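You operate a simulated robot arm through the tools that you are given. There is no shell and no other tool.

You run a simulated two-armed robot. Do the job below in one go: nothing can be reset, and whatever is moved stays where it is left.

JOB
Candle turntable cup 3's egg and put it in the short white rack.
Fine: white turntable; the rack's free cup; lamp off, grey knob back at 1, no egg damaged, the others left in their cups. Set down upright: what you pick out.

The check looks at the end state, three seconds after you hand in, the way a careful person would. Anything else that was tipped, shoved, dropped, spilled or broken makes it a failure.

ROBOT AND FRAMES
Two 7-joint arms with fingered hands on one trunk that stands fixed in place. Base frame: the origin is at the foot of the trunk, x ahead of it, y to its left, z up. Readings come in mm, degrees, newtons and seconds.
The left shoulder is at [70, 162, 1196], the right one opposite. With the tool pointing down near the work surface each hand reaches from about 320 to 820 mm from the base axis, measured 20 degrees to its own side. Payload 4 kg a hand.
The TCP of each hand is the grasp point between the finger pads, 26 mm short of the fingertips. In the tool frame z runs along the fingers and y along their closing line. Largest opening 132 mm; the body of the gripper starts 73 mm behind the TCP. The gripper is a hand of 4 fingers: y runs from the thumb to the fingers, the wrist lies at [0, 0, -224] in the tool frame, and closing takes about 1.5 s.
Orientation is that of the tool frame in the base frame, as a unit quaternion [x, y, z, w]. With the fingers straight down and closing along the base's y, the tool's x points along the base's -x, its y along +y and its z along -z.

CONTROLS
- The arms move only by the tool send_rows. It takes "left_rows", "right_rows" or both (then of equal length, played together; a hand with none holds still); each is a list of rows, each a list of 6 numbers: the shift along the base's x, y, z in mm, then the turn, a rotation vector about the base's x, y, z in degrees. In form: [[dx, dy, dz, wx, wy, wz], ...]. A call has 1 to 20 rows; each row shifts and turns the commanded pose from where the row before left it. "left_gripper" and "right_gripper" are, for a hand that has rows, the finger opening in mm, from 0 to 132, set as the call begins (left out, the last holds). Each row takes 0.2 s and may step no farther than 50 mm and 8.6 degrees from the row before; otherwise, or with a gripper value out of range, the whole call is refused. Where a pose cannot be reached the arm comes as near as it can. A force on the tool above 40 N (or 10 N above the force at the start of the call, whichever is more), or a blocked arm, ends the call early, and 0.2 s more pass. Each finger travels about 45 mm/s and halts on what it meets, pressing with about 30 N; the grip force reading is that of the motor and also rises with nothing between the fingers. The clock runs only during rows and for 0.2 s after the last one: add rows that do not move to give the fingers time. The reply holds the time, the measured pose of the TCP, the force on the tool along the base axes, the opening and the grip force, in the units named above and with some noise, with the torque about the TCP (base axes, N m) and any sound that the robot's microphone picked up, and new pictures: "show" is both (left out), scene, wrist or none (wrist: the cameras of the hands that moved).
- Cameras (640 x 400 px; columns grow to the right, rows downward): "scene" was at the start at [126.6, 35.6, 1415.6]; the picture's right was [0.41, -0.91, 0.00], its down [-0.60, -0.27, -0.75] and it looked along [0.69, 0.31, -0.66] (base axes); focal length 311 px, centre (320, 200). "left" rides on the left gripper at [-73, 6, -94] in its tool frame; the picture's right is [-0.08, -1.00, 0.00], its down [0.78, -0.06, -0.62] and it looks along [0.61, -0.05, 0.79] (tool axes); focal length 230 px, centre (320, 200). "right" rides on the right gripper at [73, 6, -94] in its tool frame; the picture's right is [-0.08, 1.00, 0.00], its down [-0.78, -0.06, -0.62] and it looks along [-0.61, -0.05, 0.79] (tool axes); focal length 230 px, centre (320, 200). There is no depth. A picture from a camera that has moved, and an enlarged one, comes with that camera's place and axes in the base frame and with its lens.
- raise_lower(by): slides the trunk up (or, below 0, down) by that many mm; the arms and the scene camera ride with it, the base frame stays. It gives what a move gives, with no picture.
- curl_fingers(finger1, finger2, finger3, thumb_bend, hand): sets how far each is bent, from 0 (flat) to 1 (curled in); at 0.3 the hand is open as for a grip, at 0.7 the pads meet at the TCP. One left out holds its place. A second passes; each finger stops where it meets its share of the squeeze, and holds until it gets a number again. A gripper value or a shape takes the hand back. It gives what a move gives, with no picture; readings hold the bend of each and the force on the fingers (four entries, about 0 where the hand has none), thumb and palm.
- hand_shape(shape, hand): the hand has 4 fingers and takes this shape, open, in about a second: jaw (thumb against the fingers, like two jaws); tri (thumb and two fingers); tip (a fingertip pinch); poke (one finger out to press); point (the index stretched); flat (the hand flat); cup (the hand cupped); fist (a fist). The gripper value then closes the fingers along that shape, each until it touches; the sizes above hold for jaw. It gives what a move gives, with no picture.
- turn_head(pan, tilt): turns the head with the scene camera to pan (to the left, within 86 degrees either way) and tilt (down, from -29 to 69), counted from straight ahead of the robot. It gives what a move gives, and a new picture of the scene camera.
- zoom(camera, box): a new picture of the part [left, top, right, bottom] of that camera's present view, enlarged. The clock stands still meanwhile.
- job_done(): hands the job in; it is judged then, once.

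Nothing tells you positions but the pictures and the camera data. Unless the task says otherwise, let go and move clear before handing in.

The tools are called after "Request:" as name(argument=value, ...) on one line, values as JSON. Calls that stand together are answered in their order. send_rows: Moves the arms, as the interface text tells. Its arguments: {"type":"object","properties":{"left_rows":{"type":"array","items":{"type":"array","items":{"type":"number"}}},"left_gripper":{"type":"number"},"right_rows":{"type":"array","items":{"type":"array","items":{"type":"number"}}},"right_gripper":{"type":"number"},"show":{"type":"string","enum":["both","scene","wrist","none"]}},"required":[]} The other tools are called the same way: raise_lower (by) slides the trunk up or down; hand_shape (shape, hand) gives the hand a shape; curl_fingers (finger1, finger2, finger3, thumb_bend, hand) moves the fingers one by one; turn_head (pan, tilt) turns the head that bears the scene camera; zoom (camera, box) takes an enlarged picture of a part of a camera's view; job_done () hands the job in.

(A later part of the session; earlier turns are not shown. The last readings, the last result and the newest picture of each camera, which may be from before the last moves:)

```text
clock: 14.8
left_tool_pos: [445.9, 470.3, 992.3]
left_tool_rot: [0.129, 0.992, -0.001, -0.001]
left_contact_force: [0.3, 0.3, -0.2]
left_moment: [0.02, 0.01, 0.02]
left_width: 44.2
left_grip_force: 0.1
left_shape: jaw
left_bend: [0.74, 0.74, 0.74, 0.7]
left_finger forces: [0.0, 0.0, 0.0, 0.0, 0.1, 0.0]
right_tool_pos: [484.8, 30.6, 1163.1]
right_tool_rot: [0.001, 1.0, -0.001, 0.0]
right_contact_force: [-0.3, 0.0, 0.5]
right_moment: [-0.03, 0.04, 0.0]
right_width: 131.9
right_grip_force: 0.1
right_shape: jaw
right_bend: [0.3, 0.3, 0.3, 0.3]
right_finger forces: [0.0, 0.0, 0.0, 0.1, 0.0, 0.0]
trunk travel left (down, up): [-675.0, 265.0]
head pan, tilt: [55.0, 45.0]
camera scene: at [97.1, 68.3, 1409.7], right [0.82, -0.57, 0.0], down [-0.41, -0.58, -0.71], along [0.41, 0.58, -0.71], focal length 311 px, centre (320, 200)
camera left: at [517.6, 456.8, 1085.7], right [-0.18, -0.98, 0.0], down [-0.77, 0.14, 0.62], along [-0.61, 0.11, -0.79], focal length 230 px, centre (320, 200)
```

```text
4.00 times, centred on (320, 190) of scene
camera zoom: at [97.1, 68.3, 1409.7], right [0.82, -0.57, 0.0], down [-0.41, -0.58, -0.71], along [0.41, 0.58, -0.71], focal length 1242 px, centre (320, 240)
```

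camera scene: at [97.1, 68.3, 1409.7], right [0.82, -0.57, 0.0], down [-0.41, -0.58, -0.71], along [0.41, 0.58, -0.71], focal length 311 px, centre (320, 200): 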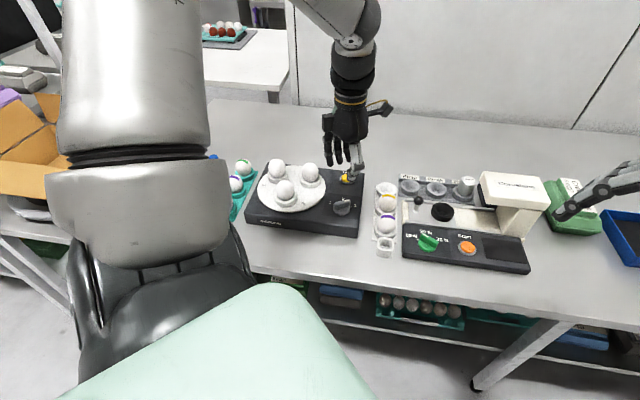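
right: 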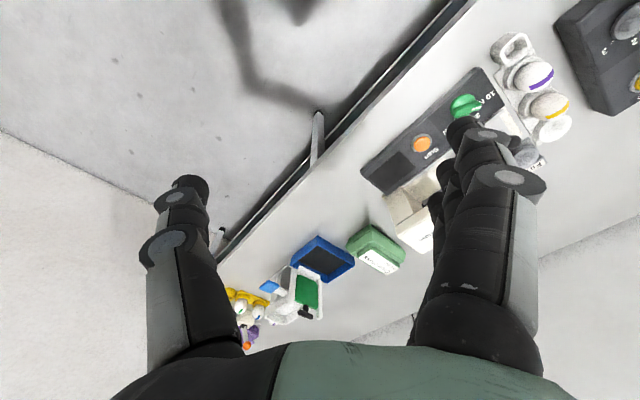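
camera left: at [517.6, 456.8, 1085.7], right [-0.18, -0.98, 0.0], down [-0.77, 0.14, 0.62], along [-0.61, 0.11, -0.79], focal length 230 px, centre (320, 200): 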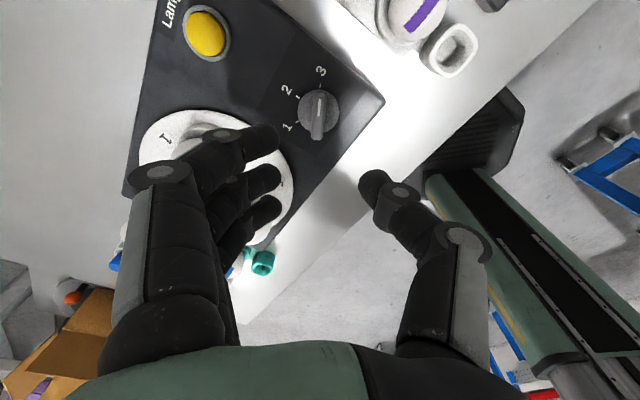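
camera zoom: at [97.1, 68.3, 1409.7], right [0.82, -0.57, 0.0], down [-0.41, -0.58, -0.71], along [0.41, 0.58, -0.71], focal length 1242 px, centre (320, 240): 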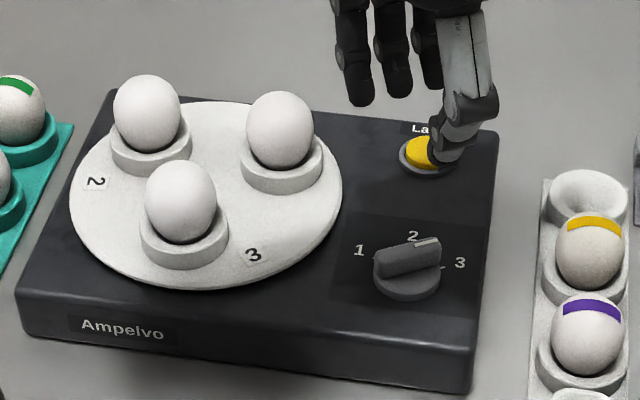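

The knob reads 3. I'll set the left hand to the poke shape and move it above the lamp button at about (528, 551, 851).

Request:
hand_shape(hand="left", shape="poke")

Request:
send_rows(left_rows=[[20, 20, 6, 0, 0, 0], [20, 20, 6, 0, 0, 0], [20, 20, 6, 0, 0, 0], [22, 21, 0, 0, 0, 0], [0, 0, 0, 0, 0, 0]])

Request:
zoom(camera="scene", box=[280, 90, 440, 200])

```text
clock: 15.7
left_tool_pos: [446.9, 469.6, 992.0]
left_tool_rot: [0.13, 0.991, 0.001, 0.0]
left_contact_force: [0.0, 0.2, -0.1]
left_moment: [0.02, 0.0, 0.02]
left_width: 0.0
left_grip_force: 0.2
left_shape: poke
left_bend: [1.0, 1.0, 1.0, 0.46]
left_finger forces: [0.0, 0.1, 0.1, 0.0, 0.1, 0.0]
right_tool_pos: [483.9, 29.5, 1162.9]
right_tool_rot: [0.0, 1.0, 0.001, 0.0]
right_contact_force: [0.1, -0.4, 0.0]
right_moment: [0.01, -0.04, -0.01]
right_width: 131.6
right_grip_force: 0.1
right_shape: jaw
right_bend: [0.3, 0.3, 0.3, 0.3]
right_finger forces: [0.0, 0.0, 0.0, 0.1, 0.0, 0.0]
trunk travel left (down, up): [-675.0, 265.0]
head pan, tilt: [55.0, 45.0]
```

```text
clock: 16.9
left_tool_pos: [528.7, 549.6, 1011.0]
left_tool_rot: [0.131, 0.991, 0.0, 0.0]
left_contact_force: [-0.6, 0.5, 0.1]
left_moment: [0.01, -0.03, -0.01]
left_width: 0.0
left_grip_force: 0.1
left_shape: poke
left_bend: [1.0, 1.0, 1.0, 0.46]
left_finger forces: [0.0, 0.1, 0.0, 0.0, 0.1, 0.0]
right_tool_pos: [483.3, 29.9, 1163.4]
right_tool_rot: [0.0, 1.0, 0.0, 0.0]
right_contact_force: [-0.1, 0.3, -0.4]
right_moment: [-0.02, -0.01, -0.01]
right_width: 131.8
right_grip_force: 0.1
right_shape: jaw
right_bend: [0.3, 0.3, 0.3, 0.3]
right_finger forces: [0.1, 0.0, 0.0, 0.0, 0.0, 0.0]
trunk travel left (down, up): [-675.0, 265.0]
head pan, tilt: [55.0, 45.0]
camera scene: at [95.6, 67.1, 1409.9], right [0.82, -0.57, 0.0], down [-0.41, -0.58, -0.71], along [0.41, 0.58, -0.71], focal length 311 px, centre (320, 200)
camera left: at [598.6, 537.2, 1104.9], right [-0.18, -0.98, 0.0], down [-0.77, 0.14, 0.62], along [-0.61, 0.11, -0.79], focal length 230 px, centre (320, 200)
```

scene: 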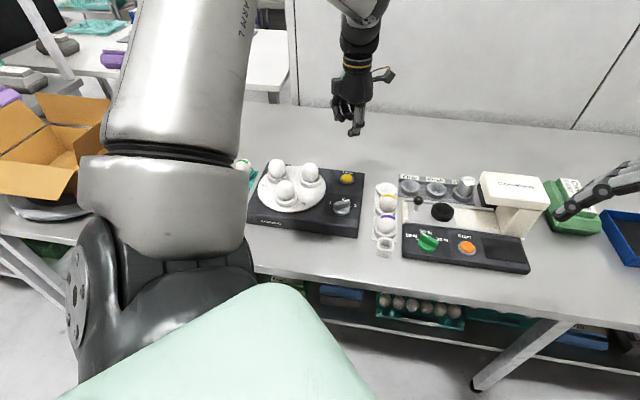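
left: 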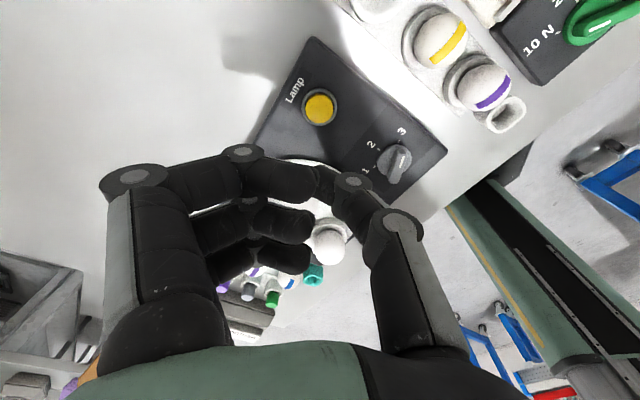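

```text
3.64 times, centred on (360, 145) of scene
camera zoom: at [95.6, 67.1, 1409.9], right [0.82, -0.57, 0.0], down [-0.41, -0.58, -0.71], along [0.41, 0.58, -0.71], focal length 1129 px, centre (174, 400)
```

zoom: 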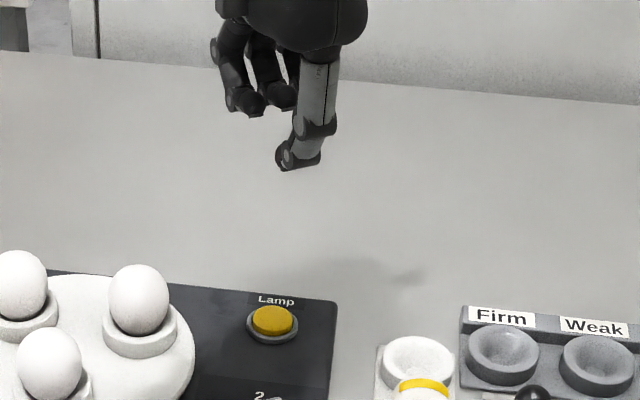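

In the poke shape the thumb tip is the lowest point, roughly 20 mm below the TCP. I'll lower most of the way and check its position against the button.

Request:
send_rows(left_rows=[[0, 1, -30, 0, 0, 0], [0, 1, -30, 0, 0, 0], [0, 0, -30, 0, 0, 0], [0, 0, -15, 0, 0, 0], [0, 0, 0, 0, 0, 0]])

Request:
zoom(camera="scene", box=[300, 120, 400, 220])

Request:
zoom(camera="left", box=[220, 80, 420, 240])

```text
clock: 18.1
left_tool_pos: [528.6, 551.5, 904.9]
left_tool_rot: [0.13, 0.991, 0.0, 0.0]
left_contact_force: [0.1, -0.1, 0.4]
left_moment: [0.01, 0.0, 0.0]
left_width: 0.0
left_grip_force: 0.0
left_shape: poke
left_bend: [1.0, 1.0, 1.0, 0.46]
left_finger forces: [0.1, 0.1, 0.0, 0.1, 0.0, 0.1]
right_tool_pos: [482.5, 29.2, 1163.7]
right_tool_rot: [0.001, 1.0, 0.0, 0.0]
right_contact_force: [0.8, 0.0, -0.8]
right_moment: [0.0, -0.01, 0.03]
right_width: 131.9
right_grip_force: 0.1
right_shape: jaw
right_bend: [0.3, 0.3, 0.3, 0.3]
right_finger forces: [0.0, 0.0, 0.0, 0.1, 0.1, 0.0]
trunk travel left (down, up): [-675.0, 265.0]
head pan, tilt: [55.0, 45.0]
camera scene: at [96.0, 67.2, 1409.9], right [0.82, -0.57, 0.0], down [-0.41, -0.58, -0.71], along [0.41, 0.58, -0.71], focal length 311 px, centre (320, 200)
camera left: at [598.6, 538.7, 998.9], right [-0.18, -0.98, 0.0], down [-0.77, 0.14, 0.62], along [-0.61, 0.11, -0.79], focal length 230 px, centre (320, 200)
```

scene: 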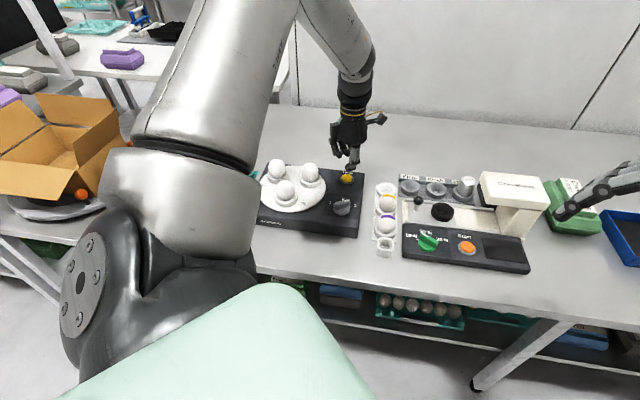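
left: 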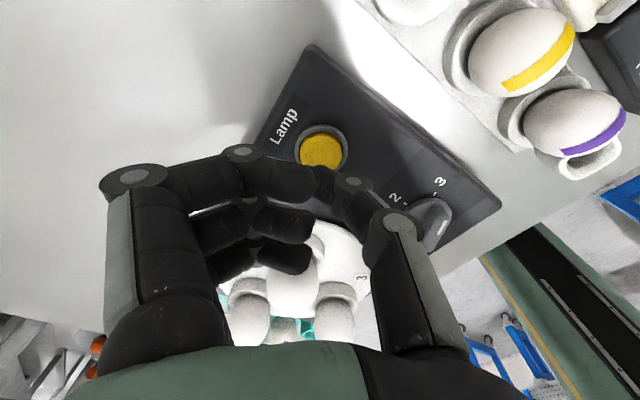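

```text
4.00 times, centred on (350, 170) of scene
camera zoom: at [96.0, 67.2, 1409.9], right [0.82, -0.57, 0.0], down [-0.41, -0.58, -0.71], along [0.41, 0.58, -0.71], focal length 1242 px, centre (200, 320)
```

zoom: 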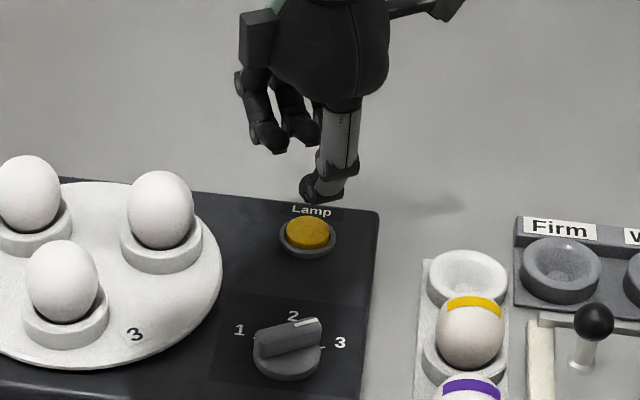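

```text
2.50 times, centred on (320, 160) of left
camera zoom: at [598.6, 538.7, 998.9], right [-0.18, -0.98, 0.0], down [-0.77, 0.14, 0.62], along [-0.61, 0.11, -0.79], focal length 575 px, centre (320, 300)
```

zoom: 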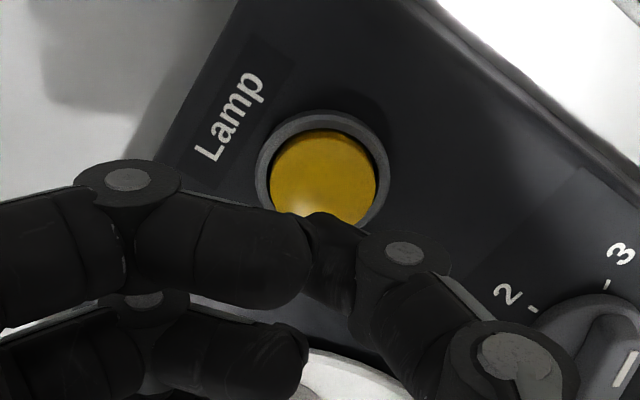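

The thumb tip is right over the button with about 28 mm to go. I'll approach and then press in small steps.

Request:
send_rows(left_rows=[[0, 0, -15, 0, 0, 0], [0, 0, -8, 0, 0, 0], [0, 0, -2, 0, 0, 0], [0, 0, -2, 0, 0, 0], [0, 0, -2, 0, 0, 0]])

Request:
zoom(camera="scene", box=[240, 130, 400, 230])

```text
clock: 19.3
left_tool_pos: [529.7, 552.7, 878.0]
left_tool_rot: [0.131, 0.991, 0.001, 0.0]
left_contact_force: [-1.1, -0.4, 4.7]
left_moment: [0.01, 0.04, -0.01]
left_width: 0.1
left_grip_force: 0.1
left_shape: poke
left_bend: [1.0, 1.0, 1.0, 0.46]
left_finger forces: [0.1, 0.0, 0.0, 0.1, 4.7, 0.1]
right_tool_pos: [483.1, 30.3, 1163.4]
right_tool_rot: [0.0, 1.0, 0.0, 0.0]
right_contact_force: [-0.3, 0.4, 0.3]
right_moment: [-0.02, 0.01, 0.0]
right_width: 131.9
right_grip_force: 0.0
right_shape: jaw
right_bend: [0.3, 0.3, 0.3, 0.3]
right_finger forces: [0.1, 0.0, 0.0, 0.0, 0.1, 0.0]
trunk travel left (down, up): [-675.0, 265.0]
head pan, tilt: [55.0, 45.0]
heard: click
camera scene: at [95.5, 66.8, 1410.0], right [0.82, -0.57, 0.0], down [-0.41, -0.58, -0.71], along [0.41, 0.58, -0.71], focal length 311 px, centre (320, 200)
camera left: at [598.6, 538.3, 971.4], right [-0.18, -0.98, 0.0], down [-0.77, 0.14, 0.62], along [-0.61, 0.11, -0.79], focal length 230 px, centre (320, 200)
```

scene: 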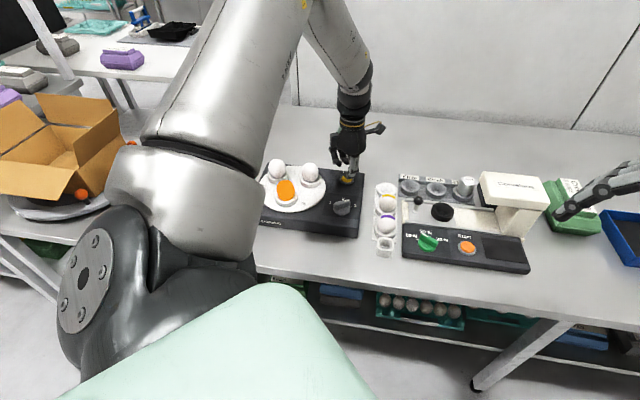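
left: 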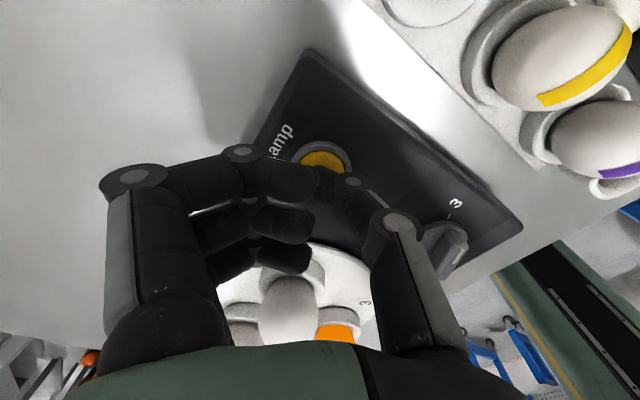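

```text
4.00 times, centred on (320, 180) of scene
camera zoom: at [95.5, 66.8, 1410.0], right [0.82, -0.57, 0.0], down [-0.41, -0.58, -0.71], along [0.41, 0.58, -0.71], focal length 1242 px, centre (320, 280)
```

zoom: 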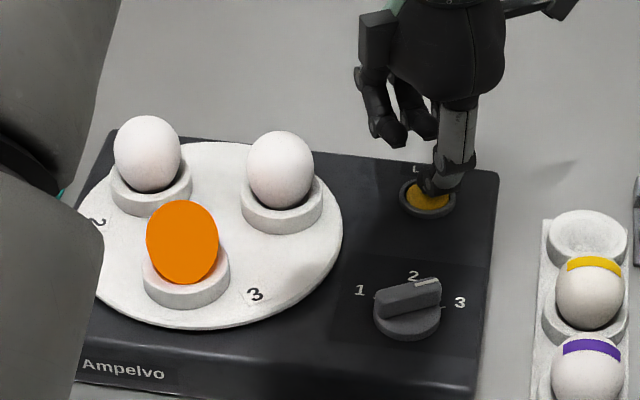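

It clicked, and the front egg in cup 3 glows orange, so it's candled. I'll lift off and see whether the lamp stays on.

Request:
send_rows(left_rows=[[0, 0, 5, 0, 0, 0], [0, 0, 10, 0, 0, 0], [0, 0, 5, 0, 0, 0], [0, 0, 0, 0, 0, 0]])

Request:
zoom(camera="scene", box=[240, 130, 400, 230])

```text
clock: 20.3
left_tool_pos: [528.5, 552.2, 897.5]
left_tool_rot: [0.13, 0.991, 0.0, 0.0]
left_contact_force: [-0.1, -0.4, 0.3]
left_moment: [0.01, 0.04, 0.03]
left_width: 0.0
left_grip_force: 0.0
left_shape: poke
left_bend: [1.0, 1.0, 1.0, 0.46]
left_finger forces: [0.1, 0.1, 0.0, 0.0, 0.0, 0.0]
right_tool_pos: [483.3, 29.7, 1163.1]
right_tool_rot: [0.0, 1.0, 0.0, 0.0]
right_contact_force: [0.8, -0.4, 0.8]
right_moment: [0.0, -0.01, 0.02]
right_width: 131.8
right_grip_force: 0.0
right_shape: jaw
right_bend: [0.3, 0.3, 0.3, 0.3]
right_finger forces: [0.0, 0.0, 0.0, 0.0, 0.0, 0.0]
trunk travel left (down, up): [-675.0, 265.0]
head pan, tilt: [55.0, 45.0]
camera scene: at [96.6, 67.6, 1409.8], right [0.82, -0.57, 0.0], down [-0.41, -0.58, -0.71], along [0.41, 0.58, -0.71], focal length 311 px, centre (320, 200)
camera left: at [599.1, 538.8, 990.2], right [-0.18, -0.98, 0.0], down [-0.77, 0.14, 0.62], along [-0.61, 0.11, -0.79], focal length 230 px, centre (320, 200)
```

scene: 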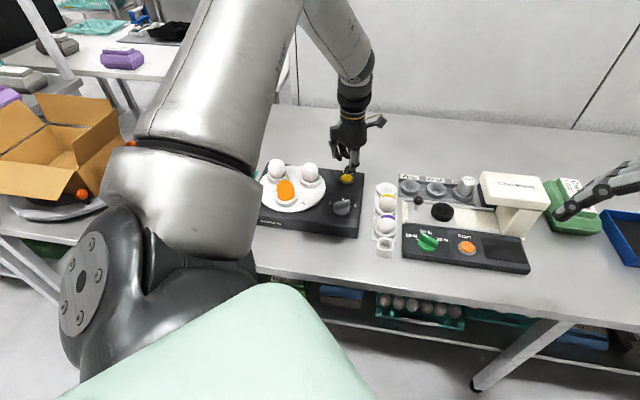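
left: 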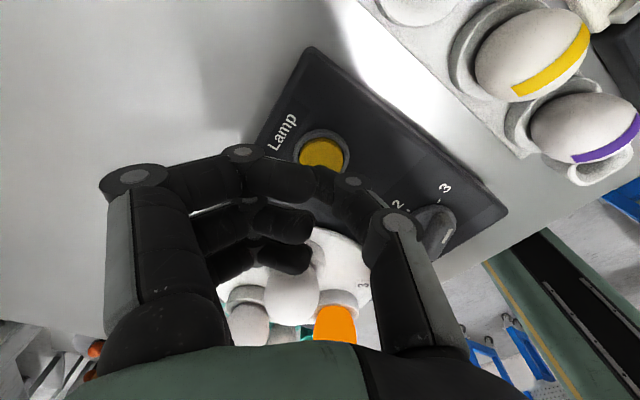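

```text
4.00 times, centred on (320, 180) of scene
camera zoom: at [96.6, 67.6, 1409.8], right [0.82, -0.57, 0.0], down [-0.41, -0.58, -0.71], along [0.41, 0.58, -0.71], focal length 1242 px, centre (320, 280)
```

zoom: 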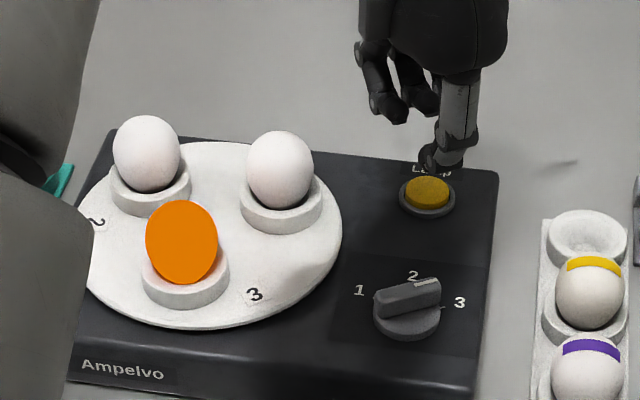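

The lamp latches on. I'll take a closer look at the glowing egg, let it dwell a moment, and then press again to switch it off.

Request:
zoom(camera="scene", box=[260, 170, 310, 215])

Request:
send_rows(left_rows=[[0, 0, 0, 0, 0, 0], [0, 0, 0, 0, 0, 0], [0, 0, 0, 0, 0, 0], [0, 0, 0, 0, 0, 0], [0, 0, 0, 0, 0, 0], [0, 0, -10, 0, 0, 0], [0, 0, -6, 0, 0, 0], [0, 0, -2, 0, 0, 0], [0, 0, -2, 0, 0, 0], [0, 0, 0, 0, 0, 0], [0, 0, 10, 0, 0, 0], [0, 0, 15, 0, 0, 0], [0, 0, 0, 0, 0, 0]])

Request:
zoom(camera="scene", box=[240, 130, 400, 230])

```text
8.89 times, centred on (285, 192) of scene
camera zoom: at [96.6, 67.6, 1409.8], right [0.82, -0.57, 0.0], down [-0.41, -0.58, -0.71], along [0.41, 0.58, -0.71], focal length 2761 px, centre (631, 267)
```

zoom: 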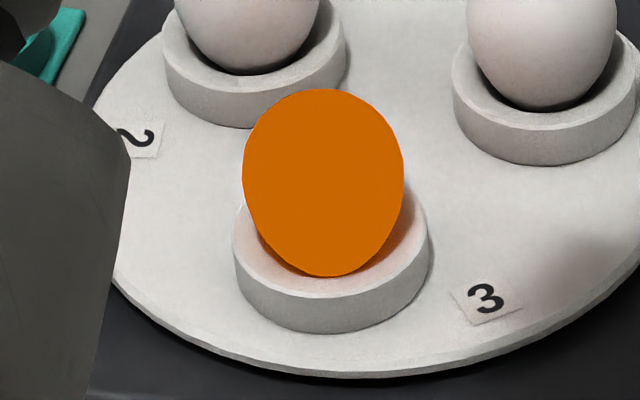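

```text
clock: 23.1
left_tool_pos: [529.0, 552.6, 901.9]
left_tool_rot: [0.131, 0.991, 0.0, 0.0]
left_contact_force: [0.2, 0.2, -0.8]
left_moment: [0.02, 0.01, 0.0]
left_width: 0.0
left_grip_force: 0.1
left_shape: poke
left_bend: [1.0, 1.0, 1.0, 0.46]
left_finger forces: [0.1, 0.0, 0.1, 0.1, 0.1, 0.0]
right_tool_pos: [483.5, 29.6, 1162.6]
right_tool_rot: [0.0, 1.0, 0.0, 0.0]
right_contact_force: [0.0, 0.1, 0.1]
right_moment: [0.05, 0.0, 0.01]
right_width: 131.8
right_grip_force: 0.0
right_shape: jaw
right_bend: [0.3, 0.3, 0.3, 0.3]
right_finger forces: [0.1, 0.0, 0.0, 0.0, 0.0, 0.0]
trunk travel left (down, up): [-675.0, 265.0]
head pan, tilt: [55.0, 45.0]
heard: click
camera scene: at [96.9, 67.7, 1409.8], right [0.82, -0.57, 0.0], down [-0.41, -0.58, -0.71], along [0.41, 0.58, -0.71], focal length 311 px, centre (320, 200)
camera left: at [598.9, 538.8, 995.3], right [-0.18, -0.98, 0.0], down [-0.77, 0.14, 0.62], along [-0.61, 0.11, -0.79], focal length 230 px, centre (320, 200)
```

scene: 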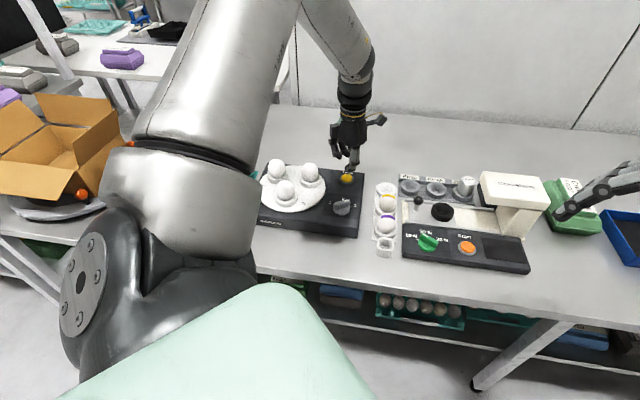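
left: 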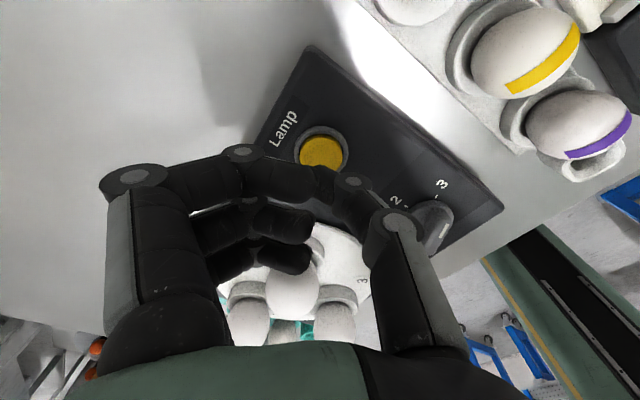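

```text
4.00 times, centred on (320, 180) of scene
camera zoom: at [96.9, 67.7, 1409.8], right [0.82, -0.57, 0.0], down [-0.41, -0.58, -0.71], along [0.41, 0.58, -0.71], focal length 1242 px, centre (320, 280)
```

zoom: 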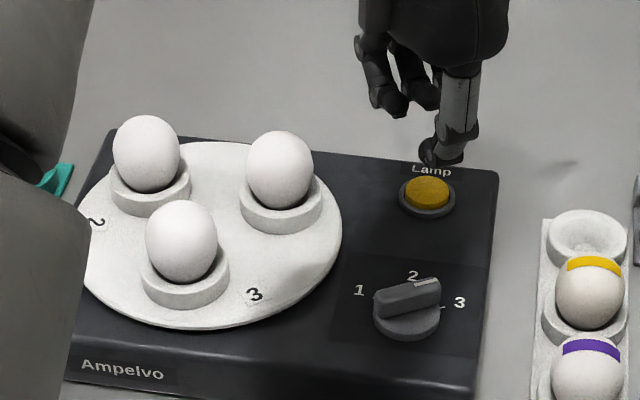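

The lamp is off again, and the egg looked evenly clear. Next I'll turn the knob back to 1: raise, return to jaw shape, and go back over the knob at the same angle I released it.

Request:
send_rows(left_rows=[[0, 0, 40, 0, 0, 0], [0, 0, 50, 0, 0, 0], [0, 0, 20, 0, 0, 0]], show="none")

Request:
hand_shape(hand="left", shape="jaw")

Request:
send_rows(left_rows=[[-21, -20, 0, 0, 0, 0], [-21, -20, 0, 0, 0, 0], [-21, -20, 0, 0, 0, 0], [-20, -21.5, 0, 0, 0, 0], [0, 0, 0, 0, 0, 0], [0, 0, 0, 0, 0, 0], [0, 0, 0, 0, 0, 0], [0, 0, 0, 0, 0, 0], [0, 0, -40, 0, 0, 0], [0, 0, -40, 0, 0, 0], [0, 0, 0, 0, 0, 0]], left_gripper=45)

Request:
zoom(camera="left", box=[160, 40, 480, 240])

```text
clock: 23.9
left_tool_pos: [528.1, 551.9, 1011.5]
left_tool_rot: [0.129, 0.992, -0.001, 0.0]
left_contact_force: [-0.2, -1.0, 0.2]
left_moment: [0.01, -0.01, -0.02]
left_width: 0.0
left_grip_force: 0.1
left_shape: poke
left_bend: [1.0, 1.0, 1.0, 0.46]
left_finger forces: [0.1, 0.0, 0.0, 0.1, 0.1, 0.0]
right_tool_pos: [484.0, 29.6, 1163.7]
right_tool_rot: [0.0, 1.0, 0.0, 0.001]
right_contact_force: [-0.2, -0.2, 0.2]
right_moment: [-0.03, 0.0, -0.03]
right_width: 131.6
right_grip_force: 0.1
right_shape: jaw
right_bend: [0.3, 0.3, 0.3, 0.3]
right_finger forces: [0.1, 0.0, 0.0, 0.1, 0.0, 0.0]
trunk travel left (down, up): [-675.0, 265.0]
head pan, tilt: [55.0, 45.0]
```

```text
clock: 24.8
left_tool_pos: [529.1, 551.0, 1012.1]
left_tool_rot: [0.13, 0.991, 0.0, 0.0]
left_contact_force: [0.0, -0.1, 0.6]
left_moment: [-0.01, -0.02, -0.02]
left_width: 131.7
left_grip_force: 0.2
left_shape: jaw
left_bend: [0.3, 0.3, 0.3, 0.3]
left_finger forces: [0.0, 0.1, 0.0, 0.0, 0.0, 0.1]
right_tool_pos: [484.5, 29.5, 1164.4]
right_tool_rot: [0.0, 1.0, 0.0, 0.0]
right_contact_force: [-0.2, -0.4, -0.9]
right_moment: [0.01, -0.02, 0.01]
right_width: 131.8
right_grip_force: 0.0
right_shape: jaw
right_bend: [0.3, 0.3, 0.3, 0.3]
right_finger forces: [0.0, 0.1, 0.1, 0.0, 0.0, 0.1]
trunk travel left (down, up): [-675.0, 265.0]
head pan, tilt: [55.0, 45.0]
```

```text
clock: 27.2
left_tool_pos: [444.8, 468.5, 932.5]
left_tool_rot: [0.13, 0.992, 0.0, 0.001]
left_contact_force: [-0.1, 0.7, 0.1]
left_moment: [0.01, -0.01, 0.01]
left_width: 45.8
left_grip_force: 0.0
left_shape: jaw
left_bend: [0.73, 0.73, 0.73, 0.7]
left_finger forces: [0.0, 0.0, 0.0, 0.0, 0.0, 0.1]
right_tool_pos: [482.4, 28.7, 1163.6]
right_tool_rot: [0.0, 1.0, 0.0, 0.0]
right_contact_force: [-1.0, 0.6, -0.4]
right_moment: [0.01, 0.01, 0.01]
right_width: 131.8
right_grip_force: 0.1
right_shape: jaw
right_bend: [0.3, 0.3, 0.3, 0.3]
right_finger forces: [0.0, 0.0, 0.0, 0.0, 0.1, 0.1]
trunk travel left (down, up): [-675.0, 265.0]
head pan, tilt: [55.0, 45.0]
camera scene: at [95.5, 66.6, 1410.0], right [0.82, -0.57, 0.0], down [-0.41, -0.58, -0.71], along [0.41, 0.58, -0.71], focal length 311 px, centre (320, 200)
camera left: at [515.1, 456.3, 1026.2], right [-0.18, -0.98, 0.0], down [-0.77, 0.14, 0.62], along [-0.61, 0.11, -0.79], focal length 230 px, centre (320, 200)
```

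scene: 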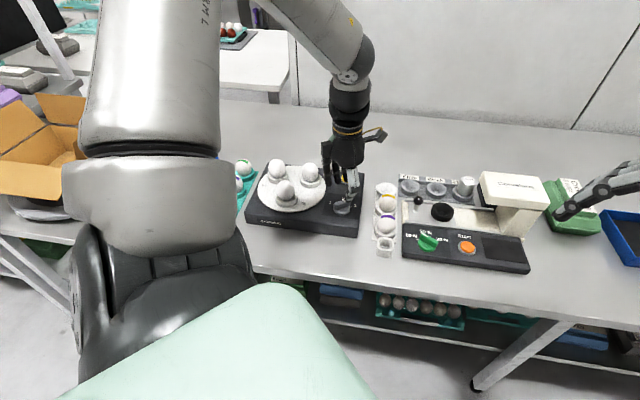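
left: 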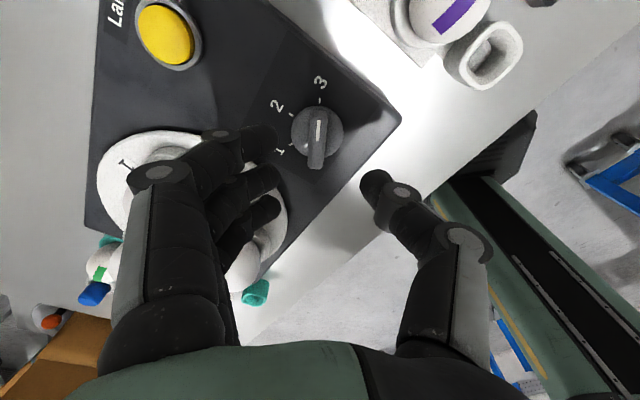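

```text
2.00 times, centred on (320, 140) of left
camera zoom: at [515.1, 456.3, 1026.2], right [-0.18, -0.98, 0.0], down [-0.77, 0.14, 0.62], along [-0.61, 0.11, -0.79], focal length 460 px, centre (320, 320)
```

zoom: 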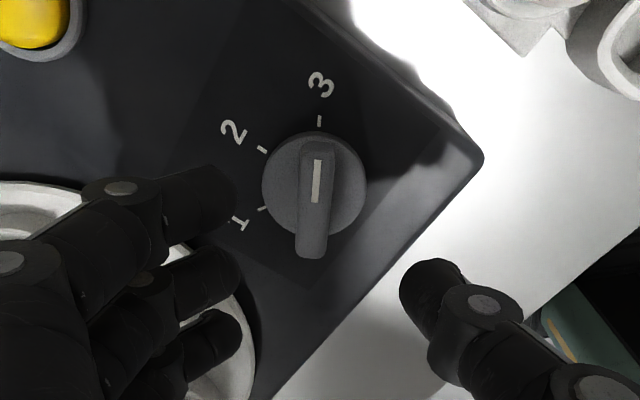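

The jaws are aligned with the ridge at 3. I'll descend and close.

Request:
send_rows(left_rows=[[0, 0, -20, 0, 0, 0], [0, 0, -20, 0, 0, 0], [0, 0.5, -9.5, 0, 0, 0], [0, 0, 0, 0, 0, 0]], left_gripper=45, show="none")

Request:
send_rows(left_rows=[[0, 0, 0, 0, 0, 0], [0, 0, 0, 0, 0, 0], [0, 0, 0, 0, 0, 0], [0, 0, 0, 0, 0, 0], [0, 0, 0, 0, 0, 0]], left_gripper=5, show="wrist")

```text
clock: 28.2
left_tool_pos: [445.5, 471.2, 882.8]
left_tool_rot: [0.129, 0.992, 0.0, 0.0]
left_contact_force: [0.0, -0.4, -0.9]
left_moment: [-0.02, -0.01, 0.02]
left_width: 45.6
left_grip_force: 0.1
left_shape: jaw
left_bend: [0.73, 0.73, 0.73, 0.7]
left_finger forces: [0.1, 0.1, 0.0, 0.0, 0.0, 0.0]
right_tool_pos: [484.0, 29.6, 1163.0]
right_tool_rot: [0.001, 1.0, -0.001, 0.0]
right_contact_force: [0.3, -0.6, 0.4]
right_moment: [0.01, 0.0, -0.01]
right_width: 131.8
right_grip_force: 0.1
right_shape: jaw
right_bend: [0.3, 0.3, 0.3, 0.3]
right_finger forces: [0.0, 0.0, 0.0, 0.0, 0.1, 0.1]
trunk travel left (down, up): [-675.0, 265.0]
head pan, tilt: [55.0, 45.0]
```

```text
clock: 29.4
left_tool_pos: [444.1, 471.1, 882.9]
left_tool_rot: [0.131, 0.991, 0.0, 0.001]
left_contact_force: [-0.2, 2.1, -0.6]
left_moment: [0.09, -0.05, 0.02]
left_width: 6.4
left_grip_force: 30.3
left_shape: jaw
left_bend: [0.71, 0.71, 0.71, 0.7]
left_finger forces: [9.5, 9.6, 9.3, 0.1, 26.1, 0.0]
right_tool_pos: [483.6, 30.5, 1163.1]
right_tool_rot: [0.0, 1.0, 0.0, 0.0]
right_contact_force: [-0.2, -0.5, -0.4]
right_moment: [0.04, 0.01, 0.02]
right_width: 131.9
right_grip_force: 0.0
right_shape: jaw
right_bend: [0.3, 0.3, 0.3, 0.3]
right_finger forces: [0.1, 0.1, 0.0, 0.1, 0.0, 0.0]
trunk travel left (down, up): [-675.0, 265.0]
head pan, tilt: [55.0, 45.0]
camera left: at [515.7, 458.2, 976.0], right [-0.18, -0.98, 0.0], down [-0.77, 0.14, 0.62], along [-0.61, 0.11, -0.79], focal length 230 px, centre (320, 200)
```

left: 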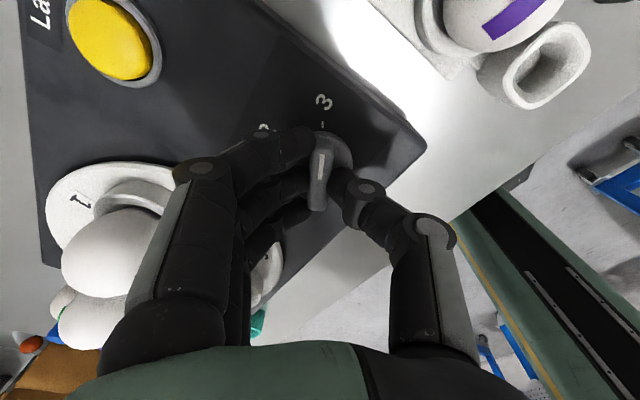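

The ridge is pinched again with low forces. I'll turn it +120° back to position 1.

Request:
send_rows(left_rows=[[0, 0, 0, 0, 0, 7.5], [0, 0, 0, 0, 0, 7.5], [0, 0, 0, 0, 0, 7.5], [0, 0, 0, 0, 0, 7.5], [0, 0, 0, 0, 0, 7.5], [0, 0, 0, 0, 0, 7.5], [0, 0, 0, 0, 0, 7.5], [0, 0, 0, 0, 0, 7.5], [0, 0, 0, 0, 0, 7.5], [0, 0, 0, 0, 0, 7.5], [0, 0, 0, 0, 0, 7.5], [0, 0, 0, 0, 0, 7.5], [0, 0, 0, 0, 0, 7.5], [0, 0, 0, 0, 0, 7.5], [0, 0, 0, 0, 0, 7.5], [0, 0, 0, 0, 0, 7.5]])

Request:
zoom(camera="left", box=[160, 40, 480, 240])

Request:
zoom(camera="scene", box=[240, 130, 400, 230])

```text
clock: 32.8
left_tool_pos: [446.4, 471.2, 882.1]
left_tool_rot: [0.794, -0.608, -0.001, 0.0]
left_contact_force: [6.1, -2.2, -0.4]
left_moment: [-0.1, -0.08, 0.0]
left_width: 5.7
left_grip_force: 30.0
left_shape: jaw
left_bend: [0.71, 0.71, 0.71, 0.7]
left_finger forces: [9.2, 9.1, 9.9, 0.0, 32.3, 0.0]
right_tool_pos: [484.5, 29.2, 1163.4]
right_tool_rot: [0.0, 1.0, 0.0, 0.0]
right_contact_force: [-0.2, 0.3, -0.3]
right_moment: [0.0, 0.0, 0.02]
right_width: 132.0
right_grip_force: 0.0
right_shape: jaw
right_bend: [0.3, 0.3, 0.3, 0.3]
right_finger forces: [0.0, 0.1, 0.0, 0.0, 0.1, 0.1]
trunk travel left (down, up): [-675.0, 265.0]
head pan, tilt: [55.0, 45.0]
camera scene: at [97.6, 67.2, 1409.8], right [0.82, -0.57, 0.0], down [-0.41, -0.58, -0.71], along [0.41, 0.58, -0.71], focal length 311 px, centre (320, 200)
camera left: at [420.6, 539.8, 975.9], right [0.94, 0.34, 0.0], down [0.26, -0.74, 0.62], along [0.21, -0.58, -0.79], focal length 230 px, centre (320, 200)
```

scene: 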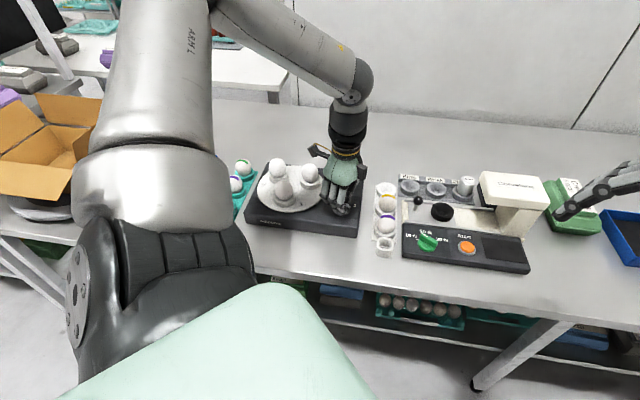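
left: 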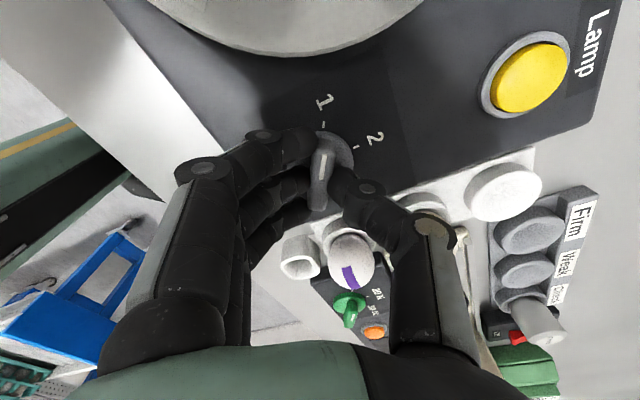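

```text
2.00 times, centred on (320, 140) of left
camera zoom: at [420.6, 539.8, 975.9], right [0.94, 0.34, 0.0], down [0.26, -0.74, 0.62], along [0.21, -0.58, -0.79], focal length 460 px, centre (320, 320)
```

zoom: 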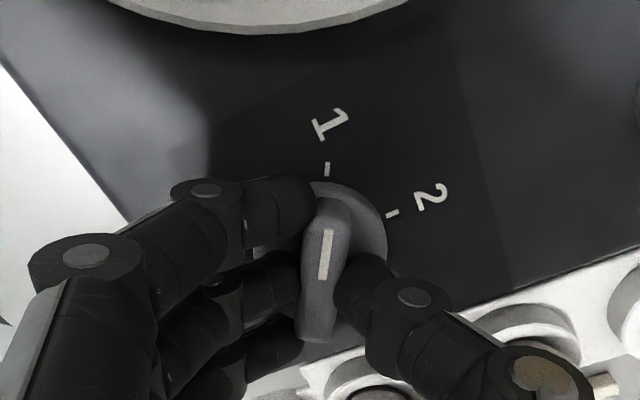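

```text
4.00 times, centred on (320, 180) of scene
camera zoom: at [97.6, 67.2, 1409.8], right [0.82, -0.57, 0.0], down [-0.41, -0.58, -0.71], along [0.41, 0.58, -0.71], focal length 1242 px, centre (320, 280)
```

zoom: 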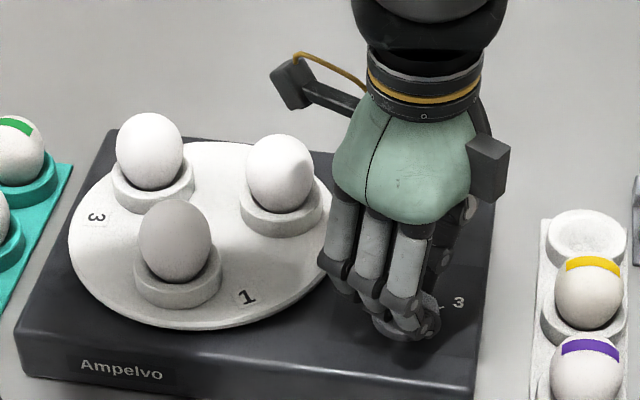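

The knob is at 1, perhaps a couple of degrees short. I'll nudge it 3° more, release, lift, and check.

Request:
send_rows(left_rows=[[0, 0, 0, 0, 0, 3], [0, 0, 0, 0, 0, 0]], show="none")

Request:
send_rows(left_rows=[[0, 0, 0, 0, 0, 0], [0, 0, 0, 0, 0, 0], [0, 0, 0, 0, 0, 0], [0, 0, 0, 0, 0, 0], [0, 0, 20, 0, 0, 0], [0, 0, 40, 0, 0, 0], [0, 0, 50, 0, 0, 0], [0, 0, 40, 0, 0, 0]], left_gripper=45)

Request:
zoom(camera="left", box=[220, 20, 420, 145])

Request:
zoom(camera="scene", box=[240, 130, 400, 230])

```text
clock: 33.4
left_tool_pos: [445.7, 471.3, 882.2]
left_tool_rot: [0.809, -0.588, 0.0, -0.001]
left_contact_force: [7.4, -2.3, 0.7]
left_moment: [-0.08, -0.09, -0.02]
left_width: 5.9
left_grip_force: 30.1
left_shape: jaw
left_bend: [0.71, 0.71, 0.71, 0.7]
left_finger forces: [8.5, 9.1, 10.0, 0.0, 33.0, 0.0]
right_tool_pos: [484.1, 29.4, 1163.4]
right_tool_rot: [0.0, 1.0, 0.0, 0.0]
right_contact_force: [1.4, 0.0, -0.1]
right_moment: [-0.03, -0.02, -0.02]
right_width: 131.8
right_grip_force: 0.0
right_shape: jaw
right_bend: [0.3, 0.3, 0.3, 0.3]
right_finger forces: [0.0, 0.0, 0.1, 0.1, 0.0, 0.1]
trunk travel left (down, up): [-675.0, 265.0]
head pan, tilt: [55.0, 45.0]
```

```text
clock: 35.2
left_tool_pos: [445.0, 471.2, 1034.4]
left_tool_rot: [0.809, -0.588, 0.001, -0.001]
left_contact_force: [-0.3, 0.4, -0.2]
left_moment: [0.0, 0.03, 0.0]
left_width: 44.6
left_grip_force: 0.1
left_shape: jaw
left_bend: [0.74, 0.74, 0.74, 0.7]
left_finger forces: [0.0, 0.0, 0.0, 0.1, 0.0, 0.0]
right_tool_pos: [483.7, 28.8, 1163.8]
right_tool_rot: [0.0, 1.0, 0.002, 0.0]
right_contact_force: [0.3, -1.4, 0.8]
right_moment: [0.0, 0.0, 0.01]
right_width: 132.1
right_grip_force: 0.0
right_shape: jaw
right_bend: [0.3, 0.3, 0.3, 0.3]
right_finger forces: [0.0, 0.0, 0.1, 0.1, 0.0, 0.2]
trunk travel left (down, up): [-675.0, 265.0]
head pan, tilt: [55.0, 45.0]
camera scene: at [95.7, 66.4, 1409.9], right [0.82, -0.57, 0.0], down [-0.41, -0.58, -0.71], along [0.41, 0.58, -0.71], focal length 311 px, centre (320, 200)
camera left: at [415.6, 538.6, 1127.4], right [0.92, 0.38, 0.0], down [0.3, -0.73, 0.62], along [0.24, -0.57, -0.79], focal length 230 px, centre (320, 200)
```

scene: 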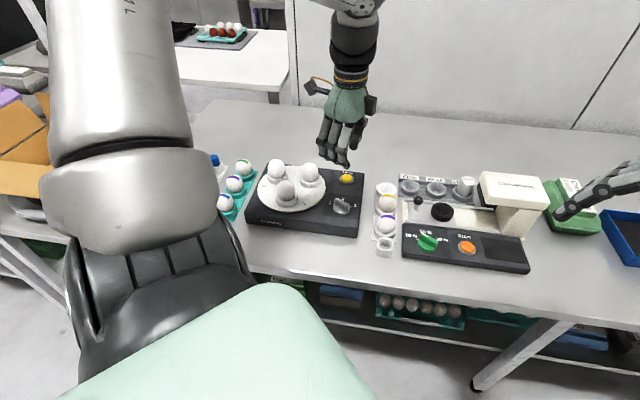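
left: 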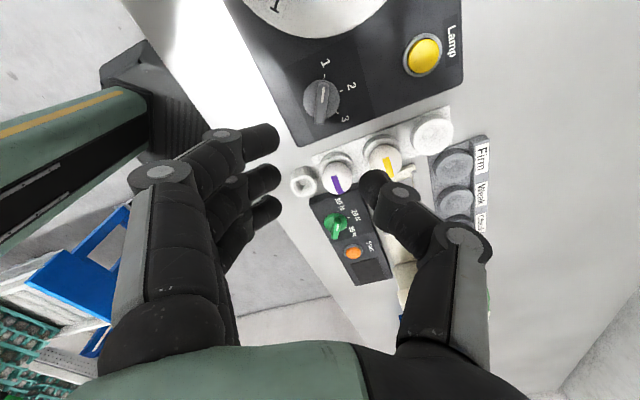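

```text
3.20 times, centred on (320, 82) of left
camera zoom: at [415.6, 538.6, 1127.4], right [0.92, 0.38, 0.0], down [0.3, -0.73, 0.62], along [0.24, -0.57, -0.79], focal length 736 px, centre (320, 576)
```

zoom: 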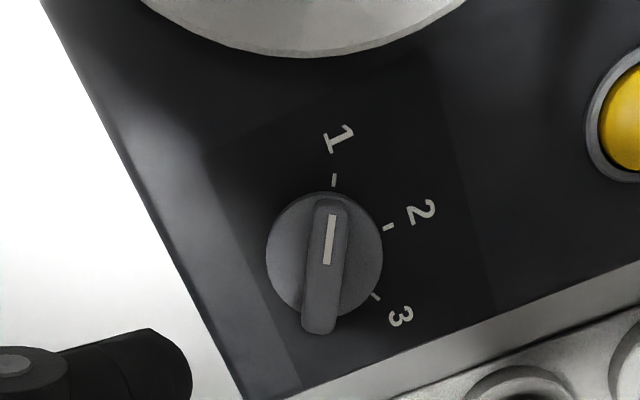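

```text
4.00 times, centred on (320, 180) of scene
camera zoom: at [95.7, 66.4, 1409.9], right [0.82, -0.57, 0.0], down [-0.41, -0.58, -0.71], along [0.41, 0.58, -0.71], focal length 1242 px, centre (320, 280)
```

zoom: 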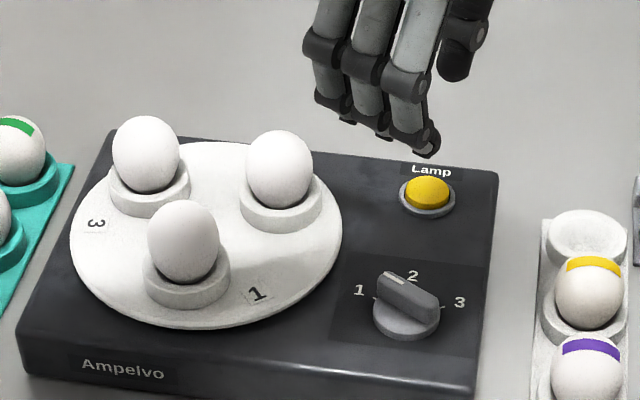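

The knob is at 1 and the turntable is back, with cup 3 at the left at about (366, 646). I'll move the hand above that egg and turn it so the thumb goes on the turntable-centre side and the fingers go outside.

Request:
send_rows(left_rows=[[0, 0, 10, 0, 0, -8.3], [-7.2, 16, 0, 0, 0, -8.3], [-7.2, 16, 0, 0, 0, -8.3], [-7.2, 16, 0, 0, 0, -8.3], [-7.2, 16, 0, 0, 0, -8.3], [-7.2, 16, 0, 0, 0, -8.3], [-7.2, 16, 0, 0, 0, -8.3], [-7.2, 16, 0, 0, 0, -8.3], [-7.2, 16, 0, 0, 0, -8.3], [-7.2, 16, 0, 0, 0, -8.3], [-7.2, 16, 0, 0, 0, -8.0], [-7.2, 16, 0, 0, 0, 0], [0, 0, 0, 0, 0, 0]], left_gripper=90)

Request:
zoom(camera="scene", box=[220, 110, 380, 220])

Request:
zoom(camera="left", box=[160, 40, 480, 240])

```text
clock: 38.0
left_tool_pos: [365.4, 646.0, 1041.2]
left_tool_rot: [-0.148, 0.989, 0.0, 0.0]
left_contact_force: [0.2, -0.7, -0.4]
left_moment: [0.0, 0.0, 0.05]
left_width: 89.4
left_grip_force: 0.1
left_shape: jaw
left_bend: [0.69, 0.69, 0.69, 0.65]
left_finger forces: [0.0, 0.0, 0.0, 0.1, 0.0, 0.1]
right_tool_pos: [484.4, 29.2, 1163.2]
right_tool_rot: [-0.001, 1.0, 0.0, 0.0]
right_contact_force: [0.1, -1.1, 0.2]
right_moment: [-0.01, -0.02, 0.01]
right_width: 131.9
right_grip_force: 0.0
right_shape: jaw
right_bend: [0.3, 0.3, 0.3, 0.3]
right_finger forces: [0.0, 0.0, 0.0, 0.0, 0.1, 0.0]
trunk travel left (down, up): [-675.0, 265.0]
head pan, tilt: [55.0, 45.0]
camera scene: at [96.5, 67.2, 1409.8], right [0.82, -0.57, 0.0], down [-0.41, -0.58, -0.71], along [0.41, 0.58, -0.71], focal length 311 px, centre (320, 200)
camera left: at [432.9, 673.5, 1134.8], right [0.36, -0.93, 0.0], down [-0.73, -0.29, 0.62], along [-0.57, -0.22, -0.79], focal length 230 px, centre (320, 200)
```

scene: 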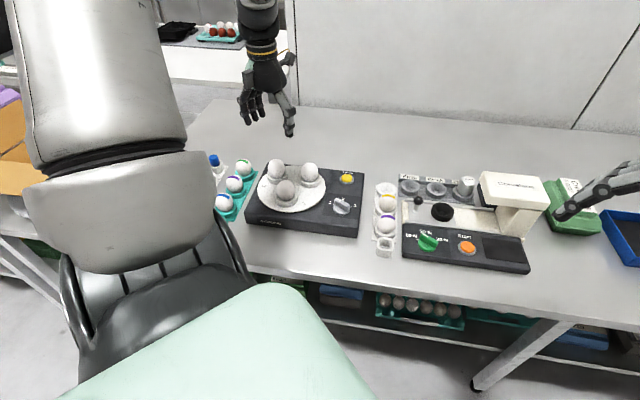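
left: 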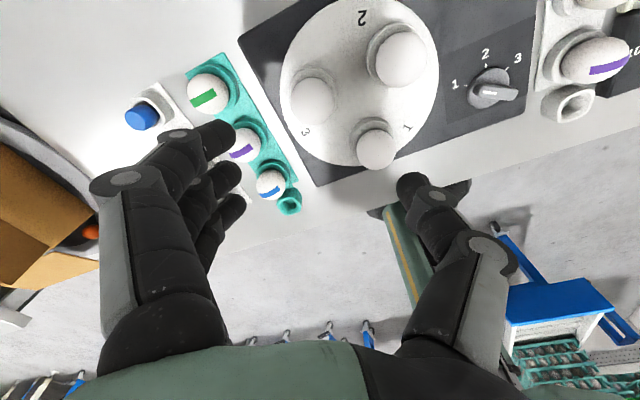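

```text
3.64 times, centred on (300, 165) of scene
camera zoom: at [96.5, 67.2, 1409.8], right [0.82, -0.57, 0.0], down [-0.41, -0.58, -0.71], along [0.41, 0.58, -0.71], focal length 1129 px, centre (393, 327)
```

zoom: 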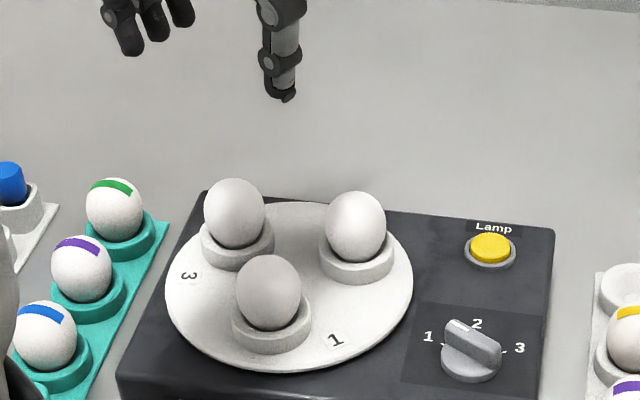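

```text
2.00 times, centred on (320, 140) of left
camera zoom: at [432.9, 673.5, 1134.8], right [0.36, -0.93, 0.0], down [-0.73, -0.29, 0.62], along [-0.57, -0.22, -0.79], focal length 460 px, centre (320, 320)
```

zoom: 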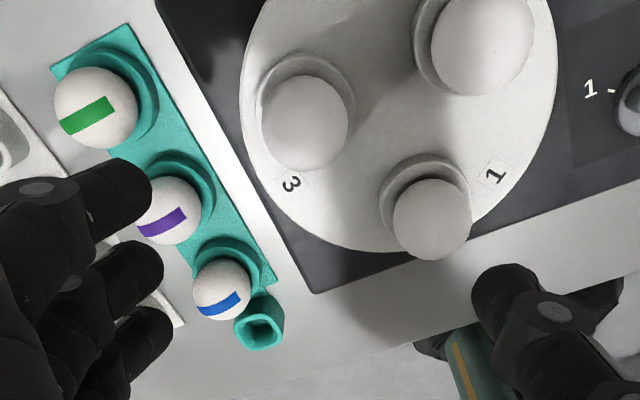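

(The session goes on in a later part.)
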